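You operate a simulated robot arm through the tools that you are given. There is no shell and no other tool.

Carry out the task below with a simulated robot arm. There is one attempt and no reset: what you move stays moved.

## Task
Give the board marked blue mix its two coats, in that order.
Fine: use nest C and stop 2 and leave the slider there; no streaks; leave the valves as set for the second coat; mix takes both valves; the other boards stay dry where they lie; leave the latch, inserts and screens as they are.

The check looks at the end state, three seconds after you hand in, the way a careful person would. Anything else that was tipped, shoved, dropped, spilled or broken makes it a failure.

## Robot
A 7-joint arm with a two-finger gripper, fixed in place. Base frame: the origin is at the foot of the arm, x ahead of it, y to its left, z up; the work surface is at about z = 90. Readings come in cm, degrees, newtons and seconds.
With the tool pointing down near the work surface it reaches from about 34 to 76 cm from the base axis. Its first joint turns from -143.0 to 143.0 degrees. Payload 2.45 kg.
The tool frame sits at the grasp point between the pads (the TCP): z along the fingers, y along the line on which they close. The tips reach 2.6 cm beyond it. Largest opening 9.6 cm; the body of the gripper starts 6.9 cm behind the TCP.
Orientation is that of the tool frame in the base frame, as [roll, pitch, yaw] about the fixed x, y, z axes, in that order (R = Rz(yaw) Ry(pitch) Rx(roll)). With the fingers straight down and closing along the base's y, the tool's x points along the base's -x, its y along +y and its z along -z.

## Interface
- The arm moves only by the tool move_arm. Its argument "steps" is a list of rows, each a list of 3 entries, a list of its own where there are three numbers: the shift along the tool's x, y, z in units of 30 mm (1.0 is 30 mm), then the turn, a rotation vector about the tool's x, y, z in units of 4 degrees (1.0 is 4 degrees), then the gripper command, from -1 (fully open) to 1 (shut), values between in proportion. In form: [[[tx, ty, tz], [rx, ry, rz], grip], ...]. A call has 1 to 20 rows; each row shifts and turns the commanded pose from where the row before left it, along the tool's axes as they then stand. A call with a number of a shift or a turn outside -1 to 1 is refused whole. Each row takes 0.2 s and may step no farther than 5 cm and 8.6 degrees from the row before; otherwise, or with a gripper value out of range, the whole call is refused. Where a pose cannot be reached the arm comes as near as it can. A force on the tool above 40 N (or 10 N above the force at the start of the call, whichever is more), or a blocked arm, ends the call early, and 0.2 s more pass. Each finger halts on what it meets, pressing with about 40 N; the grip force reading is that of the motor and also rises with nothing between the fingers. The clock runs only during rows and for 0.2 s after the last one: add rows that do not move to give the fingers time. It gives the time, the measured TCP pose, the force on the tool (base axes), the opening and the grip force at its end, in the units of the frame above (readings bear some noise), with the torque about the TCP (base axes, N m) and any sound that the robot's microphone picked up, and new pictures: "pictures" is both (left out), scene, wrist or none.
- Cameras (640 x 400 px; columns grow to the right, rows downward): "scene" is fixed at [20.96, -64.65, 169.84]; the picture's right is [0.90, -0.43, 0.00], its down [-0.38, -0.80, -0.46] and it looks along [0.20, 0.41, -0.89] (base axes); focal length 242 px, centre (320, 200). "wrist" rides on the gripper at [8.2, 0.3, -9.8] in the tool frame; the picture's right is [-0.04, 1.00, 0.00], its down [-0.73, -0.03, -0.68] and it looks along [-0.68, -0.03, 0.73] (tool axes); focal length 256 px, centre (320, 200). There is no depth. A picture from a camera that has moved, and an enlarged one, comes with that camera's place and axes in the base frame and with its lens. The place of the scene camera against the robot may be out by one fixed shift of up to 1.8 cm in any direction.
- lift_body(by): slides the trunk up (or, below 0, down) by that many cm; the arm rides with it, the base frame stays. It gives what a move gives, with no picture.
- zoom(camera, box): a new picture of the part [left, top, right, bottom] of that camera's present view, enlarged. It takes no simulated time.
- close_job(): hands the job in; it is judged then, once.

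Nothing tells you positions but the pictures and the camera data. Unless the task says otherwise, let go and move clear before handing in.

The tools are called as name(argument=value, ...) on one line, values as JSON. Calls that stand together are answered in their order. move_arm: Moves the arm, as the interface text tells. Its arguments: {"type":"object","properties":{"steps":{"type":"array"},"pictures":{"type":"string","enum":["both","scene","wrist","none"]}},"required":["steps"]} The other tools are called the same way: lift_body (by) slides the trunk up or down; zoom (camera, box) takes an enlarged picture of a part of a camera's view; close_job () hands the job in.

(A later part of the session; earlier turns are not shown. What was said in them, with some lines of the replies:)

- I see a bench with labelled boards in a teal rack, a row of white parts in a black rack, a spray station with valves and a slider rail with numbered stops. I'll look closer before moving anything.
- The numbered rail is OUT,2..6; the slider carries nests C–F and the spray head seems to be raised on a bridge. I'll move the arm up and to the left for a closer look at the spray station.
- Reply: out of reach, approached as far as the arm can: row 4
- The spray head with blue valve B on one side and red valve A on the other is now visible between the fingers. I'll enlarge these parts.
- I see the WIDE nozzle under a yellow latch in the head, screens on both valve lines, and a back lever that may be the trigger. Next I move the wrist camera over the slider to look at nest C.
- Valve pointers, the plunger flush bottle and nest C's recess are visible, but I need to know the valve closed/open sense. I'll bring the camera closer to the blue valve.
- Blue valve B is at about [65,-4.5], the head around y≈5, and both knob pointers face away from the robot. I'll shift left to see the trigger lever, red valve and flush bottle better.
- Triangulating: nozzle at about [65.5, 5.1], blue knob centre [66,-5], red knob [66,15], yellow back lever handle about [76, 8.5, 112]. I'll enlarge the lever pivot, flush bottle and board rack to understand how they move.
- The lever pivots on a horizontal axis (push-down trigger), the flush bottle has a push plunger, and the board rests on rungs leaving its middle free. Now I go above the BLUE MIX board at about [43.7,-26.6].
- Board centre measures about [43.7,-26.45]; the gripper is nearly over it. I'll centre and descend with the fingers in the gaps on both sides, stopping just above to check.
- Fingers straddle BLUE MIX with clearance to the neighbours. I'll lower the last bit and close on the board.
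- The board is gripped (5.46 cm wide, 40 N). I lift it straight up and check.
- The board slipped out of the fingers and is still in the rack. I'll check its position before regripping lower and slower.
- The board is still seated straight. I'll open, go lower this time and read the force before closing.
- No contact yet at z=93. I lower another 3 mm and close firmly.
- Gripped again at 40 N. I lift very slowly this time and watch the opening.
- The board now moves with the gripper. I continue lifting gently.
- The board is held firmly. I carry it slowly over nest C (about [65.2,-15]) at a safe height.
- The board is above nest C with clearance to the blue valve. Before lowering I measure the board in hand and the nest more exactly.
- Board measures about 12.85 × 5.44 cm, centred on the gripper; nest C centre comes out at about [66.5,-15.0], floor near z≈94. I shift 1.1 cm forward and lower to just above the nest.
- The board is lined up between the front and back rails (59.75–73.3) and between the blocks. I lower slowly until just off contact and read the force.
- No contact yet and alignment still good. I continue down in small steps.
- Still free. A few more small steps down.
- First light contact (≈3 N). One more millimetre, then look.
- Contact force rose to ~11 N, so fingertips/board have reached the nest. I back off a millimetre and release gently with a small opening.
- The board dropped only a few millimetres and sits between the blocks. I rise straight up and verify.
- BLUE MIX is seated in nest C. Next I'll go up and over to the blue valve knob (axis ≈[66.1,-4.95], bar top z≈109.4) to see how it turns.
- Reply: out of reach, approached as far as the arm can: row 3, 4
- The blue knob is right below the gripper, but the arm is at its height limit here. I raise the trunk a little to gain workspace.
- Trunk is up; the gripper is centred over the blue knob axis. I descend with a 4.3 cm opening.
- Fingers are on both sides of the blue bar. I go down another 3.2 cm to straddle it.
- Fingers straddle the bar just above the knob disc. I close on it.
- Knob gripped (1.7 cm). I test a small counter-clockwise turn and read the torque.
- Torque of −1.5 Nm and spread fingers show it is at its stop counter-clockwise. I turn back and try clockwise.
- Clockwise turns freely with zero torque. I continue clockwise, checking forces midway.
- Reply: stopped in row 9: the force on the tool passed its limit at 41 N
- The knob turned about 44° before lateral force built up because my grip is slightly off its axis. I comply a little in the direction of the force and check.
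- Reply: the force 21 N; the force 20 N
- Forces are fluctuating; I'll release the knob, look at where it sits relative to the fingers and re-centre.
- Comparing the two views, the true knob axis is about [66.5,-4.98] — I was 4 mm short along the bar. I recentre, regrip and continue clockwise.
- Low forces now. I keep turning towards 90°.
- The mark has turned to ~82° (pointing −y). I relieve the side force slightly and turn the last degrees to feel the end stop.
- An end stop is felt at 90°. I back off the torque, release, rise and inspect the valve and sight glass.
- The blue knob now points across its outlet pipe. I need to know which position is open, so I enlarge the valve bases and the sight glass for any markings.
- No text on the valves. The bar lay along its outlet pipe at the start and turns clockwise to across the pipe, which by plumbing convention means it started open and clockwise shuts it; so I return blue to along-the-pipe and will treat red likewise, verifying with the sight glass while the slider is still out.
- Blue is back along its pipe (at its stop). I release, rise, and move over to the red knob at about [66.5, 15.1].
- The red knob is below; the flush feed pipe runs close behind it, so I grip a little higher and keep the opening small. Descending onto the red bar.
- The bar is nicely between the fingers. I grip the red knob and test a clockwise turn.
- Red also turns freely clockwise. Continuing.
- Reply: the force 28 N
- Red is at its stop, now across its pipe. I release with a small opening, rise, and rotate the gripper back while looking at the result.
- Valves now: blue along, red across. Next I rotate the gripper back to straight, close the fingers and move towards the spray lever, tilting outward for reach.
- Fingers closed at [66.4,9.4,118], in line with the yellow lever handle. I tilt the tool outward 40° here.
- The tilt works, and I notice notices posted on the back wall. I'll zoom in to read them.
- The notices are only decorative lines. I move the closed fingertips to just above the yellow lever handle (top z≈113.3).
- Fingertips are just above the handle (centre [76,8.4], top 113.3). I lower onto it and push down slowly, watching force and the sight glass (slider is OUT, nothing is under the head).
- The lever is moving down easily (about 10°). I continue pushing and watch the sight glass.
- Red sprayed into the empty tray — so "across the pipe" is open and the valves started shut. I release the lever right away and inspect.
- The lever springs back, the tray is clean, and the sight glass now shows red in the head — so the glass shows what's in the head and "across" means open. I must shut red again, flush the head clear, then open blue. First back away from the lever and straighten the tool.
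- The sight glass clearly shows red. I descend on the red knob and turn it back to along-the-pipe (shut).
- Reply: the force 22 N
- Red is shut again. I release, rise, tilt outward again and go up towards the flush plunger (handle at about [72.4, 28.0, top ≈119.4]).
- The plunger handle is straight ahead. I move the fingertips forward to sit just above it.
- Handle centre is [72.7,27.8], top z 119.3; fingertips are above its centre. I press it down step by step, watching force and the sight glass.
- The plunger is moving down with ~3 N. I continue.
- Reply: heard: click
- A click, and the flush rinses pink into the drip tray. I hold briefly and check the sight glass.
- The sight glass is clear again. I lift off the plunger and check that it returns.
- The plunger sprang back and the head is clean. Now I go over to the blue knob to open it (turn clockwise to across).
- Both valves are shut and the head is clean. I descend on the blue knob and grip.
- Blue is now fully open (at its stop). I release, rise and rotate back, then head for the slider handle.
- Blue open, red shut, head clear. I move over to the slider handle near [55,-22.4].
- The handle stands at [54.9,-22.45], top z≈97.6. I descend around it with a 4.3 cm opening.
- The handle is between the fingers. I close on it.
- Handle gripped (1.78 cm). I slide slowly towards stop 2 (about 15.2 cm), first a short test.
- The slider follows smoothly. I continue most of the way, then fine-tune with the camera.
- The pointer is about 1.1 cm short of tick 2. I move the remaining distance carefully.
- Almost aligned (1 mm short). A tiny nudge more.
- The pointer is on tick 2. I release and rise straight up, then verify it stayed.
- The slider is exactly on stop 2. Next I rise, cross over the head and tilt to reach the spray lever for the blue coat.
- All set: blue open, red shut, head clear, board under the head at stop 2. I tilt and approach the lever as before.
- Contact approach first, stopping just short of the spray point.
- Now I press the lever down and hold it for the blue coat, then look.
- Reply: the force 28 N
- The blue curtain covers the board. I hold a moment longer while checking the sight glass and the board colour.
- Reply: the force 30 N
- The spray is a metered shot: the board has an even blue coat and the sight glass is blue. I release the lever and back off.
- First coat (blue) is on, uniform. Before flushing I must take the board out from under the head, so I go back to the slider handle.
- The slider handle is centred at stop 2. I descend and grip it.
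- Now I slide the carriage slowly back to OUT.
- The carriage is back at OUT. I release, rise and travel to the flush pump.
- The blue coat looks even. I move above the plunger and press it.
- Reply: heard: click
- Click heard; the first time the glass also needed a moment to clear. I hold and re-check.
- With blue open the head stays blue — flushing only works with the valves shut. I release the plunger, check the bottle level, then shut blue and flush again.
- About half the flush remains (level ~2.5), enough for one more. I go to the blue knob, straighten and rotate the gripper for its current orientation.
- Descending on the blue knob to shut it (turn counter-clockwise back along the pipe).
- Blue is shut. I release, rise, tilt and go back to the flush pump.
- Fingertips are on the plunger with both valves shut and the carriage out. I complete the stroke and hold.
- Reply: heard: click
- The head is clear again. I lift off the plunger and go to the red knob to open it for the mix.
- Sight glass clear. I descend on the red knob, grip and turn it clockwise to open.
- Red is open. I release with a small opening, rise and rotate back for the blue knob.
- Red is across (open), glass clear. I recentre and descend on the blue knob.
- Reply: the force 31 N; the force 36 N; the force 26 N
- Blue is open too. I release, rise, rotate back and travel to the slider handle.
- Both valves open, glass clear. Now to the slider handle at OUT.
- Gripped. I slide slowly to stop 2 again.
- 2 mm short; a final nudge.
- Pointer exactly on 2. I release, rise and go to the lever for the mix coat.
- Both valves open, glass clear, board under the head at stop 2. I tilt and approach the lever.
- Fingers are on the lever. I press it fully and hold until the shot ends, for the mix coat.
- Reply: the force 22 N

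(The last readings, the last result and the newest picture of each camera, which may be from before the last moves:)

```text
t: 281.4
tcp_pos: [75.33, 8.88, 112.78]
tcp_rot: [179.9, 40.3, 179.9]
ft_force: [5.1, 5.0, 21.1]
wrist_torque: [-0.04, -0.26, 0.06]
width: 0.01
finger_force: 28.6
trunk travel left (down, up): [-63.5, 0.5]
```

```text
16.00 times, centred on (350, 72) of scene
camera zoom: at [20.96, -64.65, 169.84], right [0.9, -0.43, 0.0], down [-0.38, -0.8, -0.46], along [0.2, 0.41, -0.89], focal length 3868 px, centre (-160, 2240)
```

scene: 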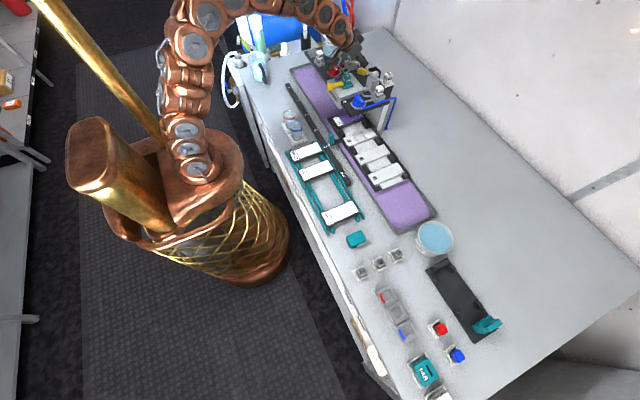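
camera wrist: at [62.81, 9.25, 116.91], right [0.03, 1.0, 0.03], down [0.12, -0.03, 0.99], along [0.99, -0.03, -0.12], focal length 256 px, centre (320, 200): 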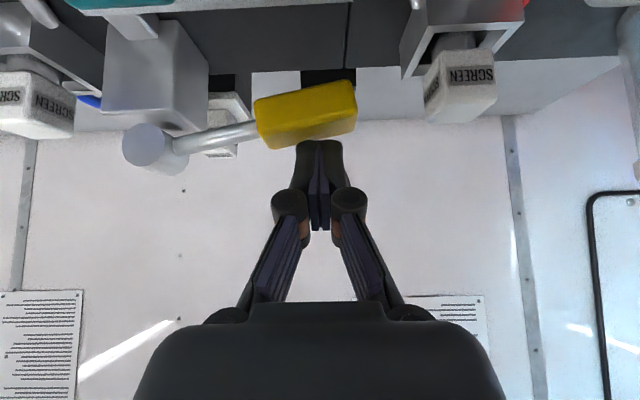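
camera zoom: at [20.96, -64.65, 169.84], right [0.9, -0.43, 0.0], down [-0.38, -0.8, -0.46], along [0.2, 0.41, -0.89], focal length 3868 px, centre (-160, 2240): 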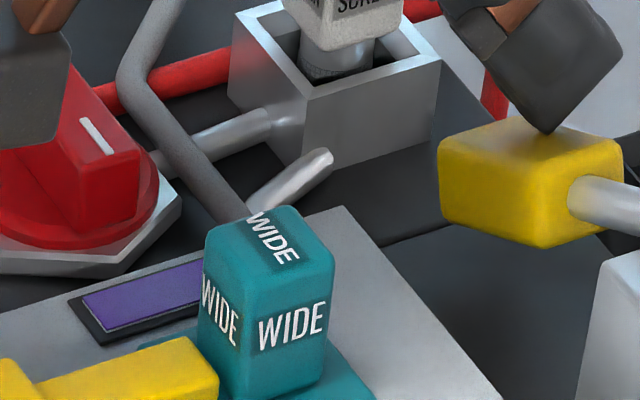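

The mix coat (purple) is on over the blue, with a blue margin showing underneath, glass purple. I release the lever and back away.

move_arm(steps=[[[-0.1, 0, -0.12], [0, 0, 0], 1], [[-0.2, 0, -0.24], [0, 0, 0], 1], [[-0.3, 0, -0.36], [0, 0, 0], 1], [[-0.3, 0, -0.36], [0, 0, 0], 1], [[-0.15, 0, -0.2], [0, 0, 0], 1], [[0.523, 0.01, -0.51], [0, 0, 0], 1], [[0.523, 0.01, -0.51], [0, 0, 0], 1], [[0.523, 0.01, -0.51], [0, 0, 0], 1], [[0.523, 0.01, -0.51], [0, 0, 0], 1], [[0, 0, 0], [0, 1, 0], 1], [[0, 0, 0], [0, 1, 0], 1], [[0, 0, 0], [0, 1, 0], 1], [[0, 0, 0], [0, 1, 0], 1], [[0, 0, 0], [0, 1, 0], 1], [[0, 0, 0], [0, 1, 0], 1], [[0, 0, 0], [0, 1, 0], 1], [[0, 0, 0], [0, 1, 0], 1], [[0, 0, 0], [0, 1, 0], 1], [[0, 0, 0], [0, 1, 0], 1], [[0, 0, 0], [0, 0, 0], 1]], pictures="both")

zoom(camera="scene", box=[310, 40, 410, 160])

zoom(camera="scene", box=[335, 100, 385, 140])

```text
t: 285.6
tcp_pos: [66.72, 9.03, 118.32]
tcp_rot: [180.0, 0.2, 179.7]
ft_force: [-0.9, 1.0, 0.4]
wrist_torque: [0.01, 0.01, 0.0]
width: 0.01
finger_force: 28.4
trunk travel left (down, up): [-63.5, 0.5]
camera wrist: at [58.46, 9.36, 127.98], right [0.04, 1.0, 0.0], down [0.73, -0.03, 0.68], along [0.68, -0.03, -0.73], focal length 256 px, centre (320, 200)
```

scene: 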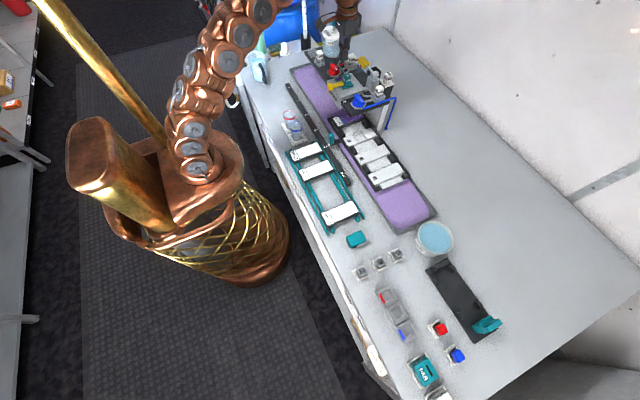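
wrist: 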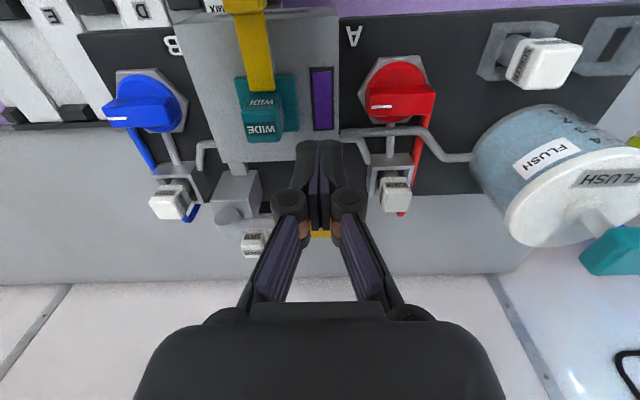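

```text
3.33 times, centred on (360, 100) of scene
camera zoom: at [20.96, -64.65, 169.84], right [0.9, -0.43, 0.0], down [-0.38, -0.8, -0.46], along [0.2, 0.41, -0.89], focal length 806 px, centre (187, 533)
```

zoom: 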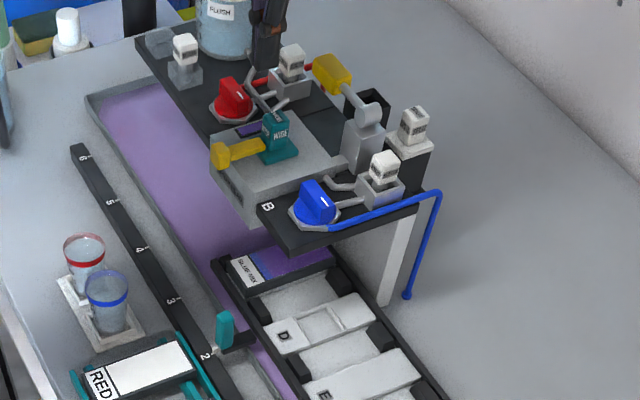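

```text
10.00 times, centred on (360, 120) of scene
camera zoom: at [20.96, -64.65, 169.84], right [0.9, -0.43, 0.0], down [-0.38, -0.8, -0.46], along [0.2, 0.41, -0.89], focal length 2418 px, centre (-80, 1000)
```

zoom: 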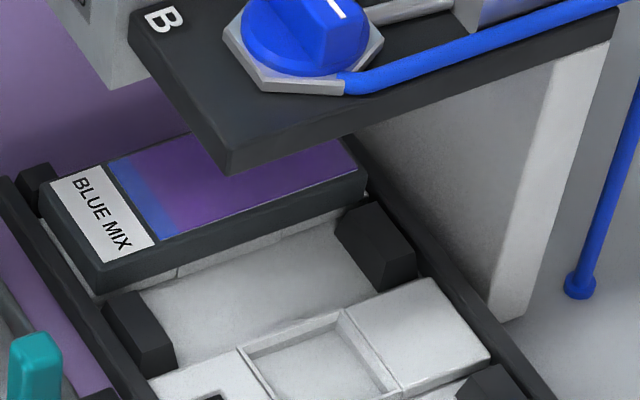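

Both coats done. I move the arm clear, back over the near side, and do a last inspection.

move_arm(steps=[[[0.8, 0, 0], [0, 0, 0], 1], [[0.8, 0, 0], [0, 0, 0], 1], [[0.9, -0.3, -0.2], [0, 0, 0], 1], [[0.9, -0.5, -0.2], [0, 0, 0], 1], [[0.9, -0.5, -0.2], [0, 0, 0], 1], [[0.9, -0.5, -0.2], [0, 0, 0], 1], [[0.9, -0.5, -0.2], [0, 0, 0], 0.5], [[0.9, -0.5, -0.2], [0, 0, 0], 0], [[0.9, -0.5, -0.2], [0, 0, 0], 0], [[0, -0.5, 0], [0, 0, 0], 0], [[0, -0.5, 0], [0, 0, 0], 0], [[0, 0, 0], [0, 0, 0], 0]], pictures="both")

zoom(camera="wrist", box=[150, 0, 480, 220])

zoom(camera="scene", box=[280, 60, 440, 240])

zoom(camera="scene", box=[330, 220, 520, 400])

```text
t: 288.2
tcp_pos: [42.74, -3.8, 122.26]
tcp_rot: [-179.9, 0.3, 179.7]
ft_force: [-1.1, -0.6, -0.4]
wrist_torque: [-0.01, -0.05, 0.0]
width: 4.82
finger_force: 0.0
trunk travel left (down, up): [-63.5, 0.5]
camera wrist: at [34.54, -3.47, 131.98], right [0.04, 1.0, 0.0], down [0.73, -0.03, 0.68], along [0.68, -0.03, -0.73], focal length 256 px, centre (320, 200)
```

scene: 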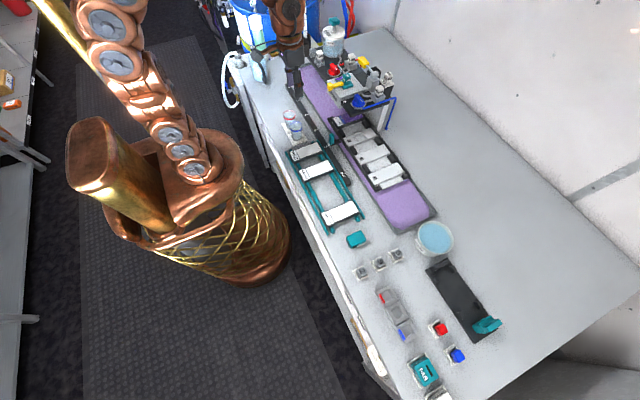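
wrist: 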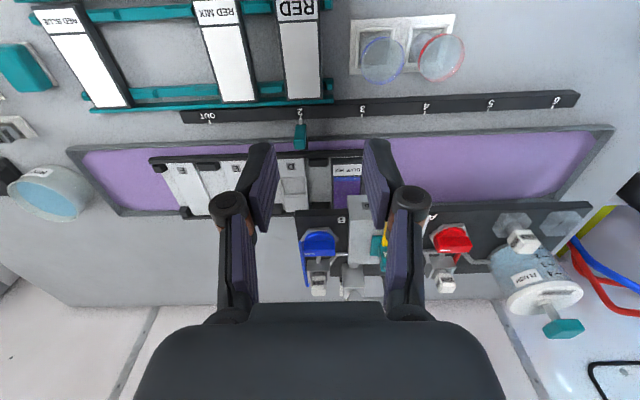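

```text
1.82 times, centred on (315, 110) of wrist
camera zoom: at [34.54, -3.47, 131.98], right [0.04, 1.0, 0.0], down [0.73, -0.03, 0.68], along [0.68, -0.03, -0.73], focal length 465 px, centre (329, 364)
```

zoom: 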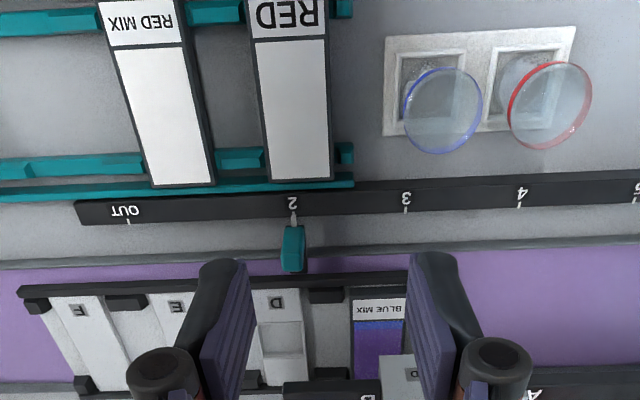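

```text
2.22 times, centred on (360, 150) of scene
camera zoom: at [20.96, -64.65, 169.84], right [0.9, -0.43, 0.0], down [-0.38, -0.8, -0.46], along [0.2, 0.41, -0.89], focal length 537 px, centre (231, 311)
```

zoom: 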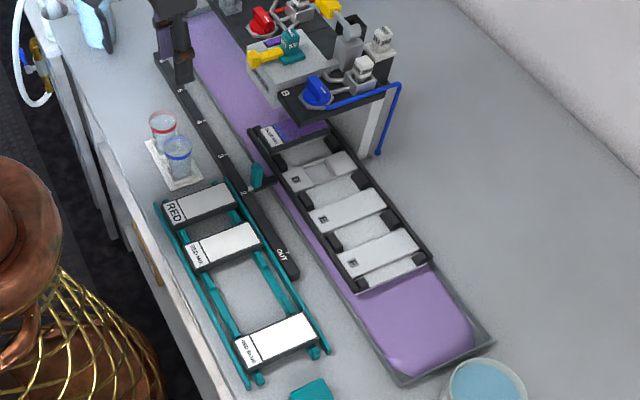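

```text
2.22 times, centred on (425, 310) of scene
camera zoom: at [20.96, -64.65, 169.84], right [0.9, -0.43, 0.0], down [-0.38, -0.8, -0.46], along [0.2, 0.41, -0.89], focal length 537 px, centre (87, -44)
```

zoom: 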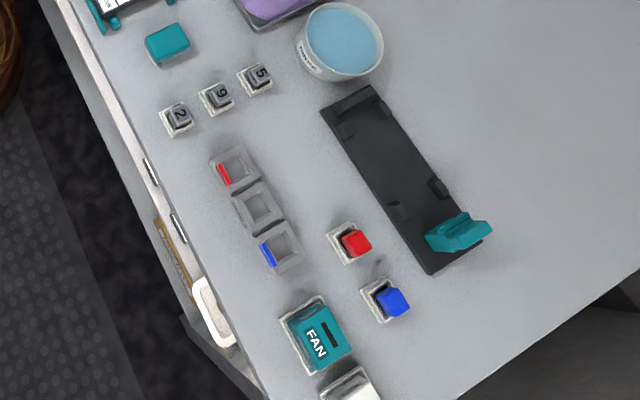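

Everything else is undisturbed and the slider pointer is at 2. One last close look at the coated board for streaks.

zoom(camera="wrist", box=[320, 150, 380, 200])

zoom(camera="wrist", box=[270, 90, 330, 150])

zoom(camera="scene", box=[335, 95, 375, 130])

```text
8.00 times, centred on (350, 175) of wrist
camera zoom: at [34.54, -3.47, 131.98], right [0.04, 1.0, 0.0], down [0.73, -0.03, 0.68], along [0.68, -0.03, -0.73], focal length 2048 px, centre (80, 400)
```

zoom: 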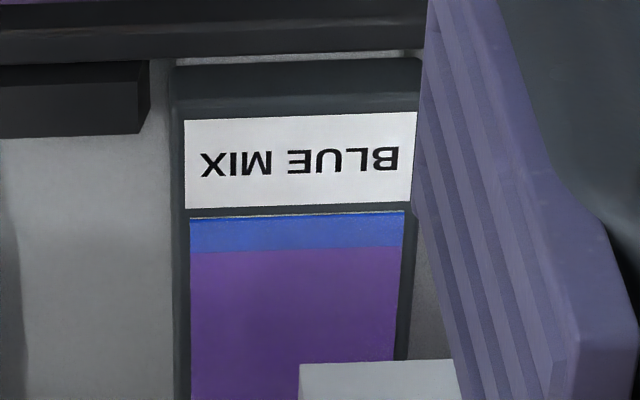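

```text
6.67 times, centred on (300, 120) of wrist
camera zoom: at [34.54, -3.47, 131.98], right [0.04, 1.0, 0.0], down [0.73, -0.03, 0.68], along [0.68, -0.03, -0.73], focal length 1707 px, centre (453, 733)
```

zoom: 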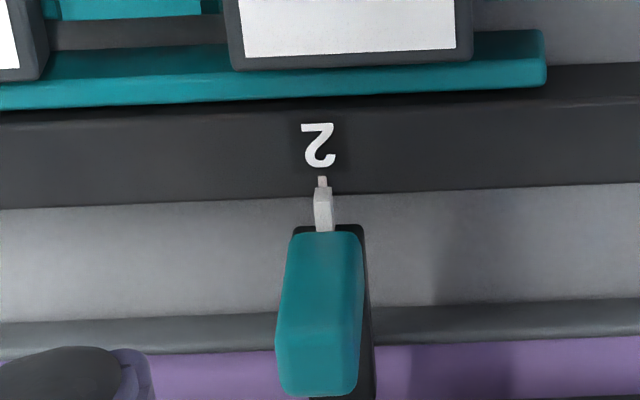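

```text
11.43 times, centred on (355, 112) of scene
camera zoom: at [20.96, -64.65, 169.84], right [0.9, -0.43, 0.0], down [-0.38, -0.8, -0.46], along [0.2, 0.41, -0.89], focal length 2763 px, centre (-80, 1200)
```

zoom: 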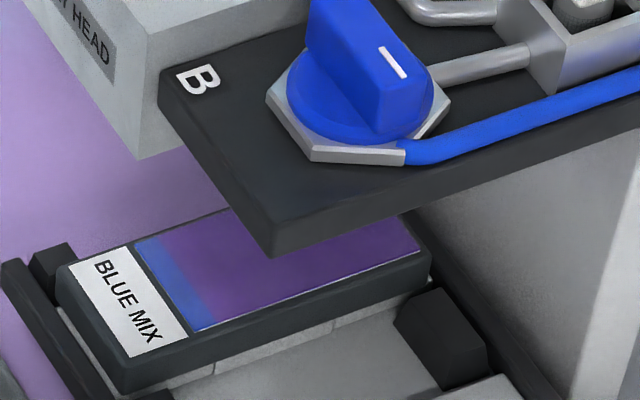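

The board shows an even blue band under an even purple (mix) coat without streaks. The slider is on stop 2, both valves are open, and everything else is as it was, so I hand in.

close_job()

```text
The job is handed in.
```

The BLUE MIX board has its two coats, blue first and then the mix, and the job is handed in. I could see no streaks on the parts of the board in view; the bridge hides some of it.

- **End state:** the board is in nest C and the slider pointer is on stop 2. Both valves are open, as set for the mix coat. The other boards look dry where they lie, and I did not touch the latch, inserts or screens.
- **Test shot:** the valves had no open/shut marks, so I tested with the slider at OUT. I guessed the wrong way round, and one shot of red went into the empty drip tray.
- **Flushes:** I pressed the flush three times.
  - The first cleared the test red.
  - The second, after the blue coat, did nothing because the blue valve was still open.
  - The third, with both valves shut, cleared the head before the mix.
- **Leftovers:** the drip tray now holds purple rinse, and the flush bottle is lower (about 2.5 on its scale before the last press). I did not flush after the mix, so the head still holds mix paint.
- **First pick-up:** the board slipped out of the gripper once at the rack and stayed in its place. The second lift held.
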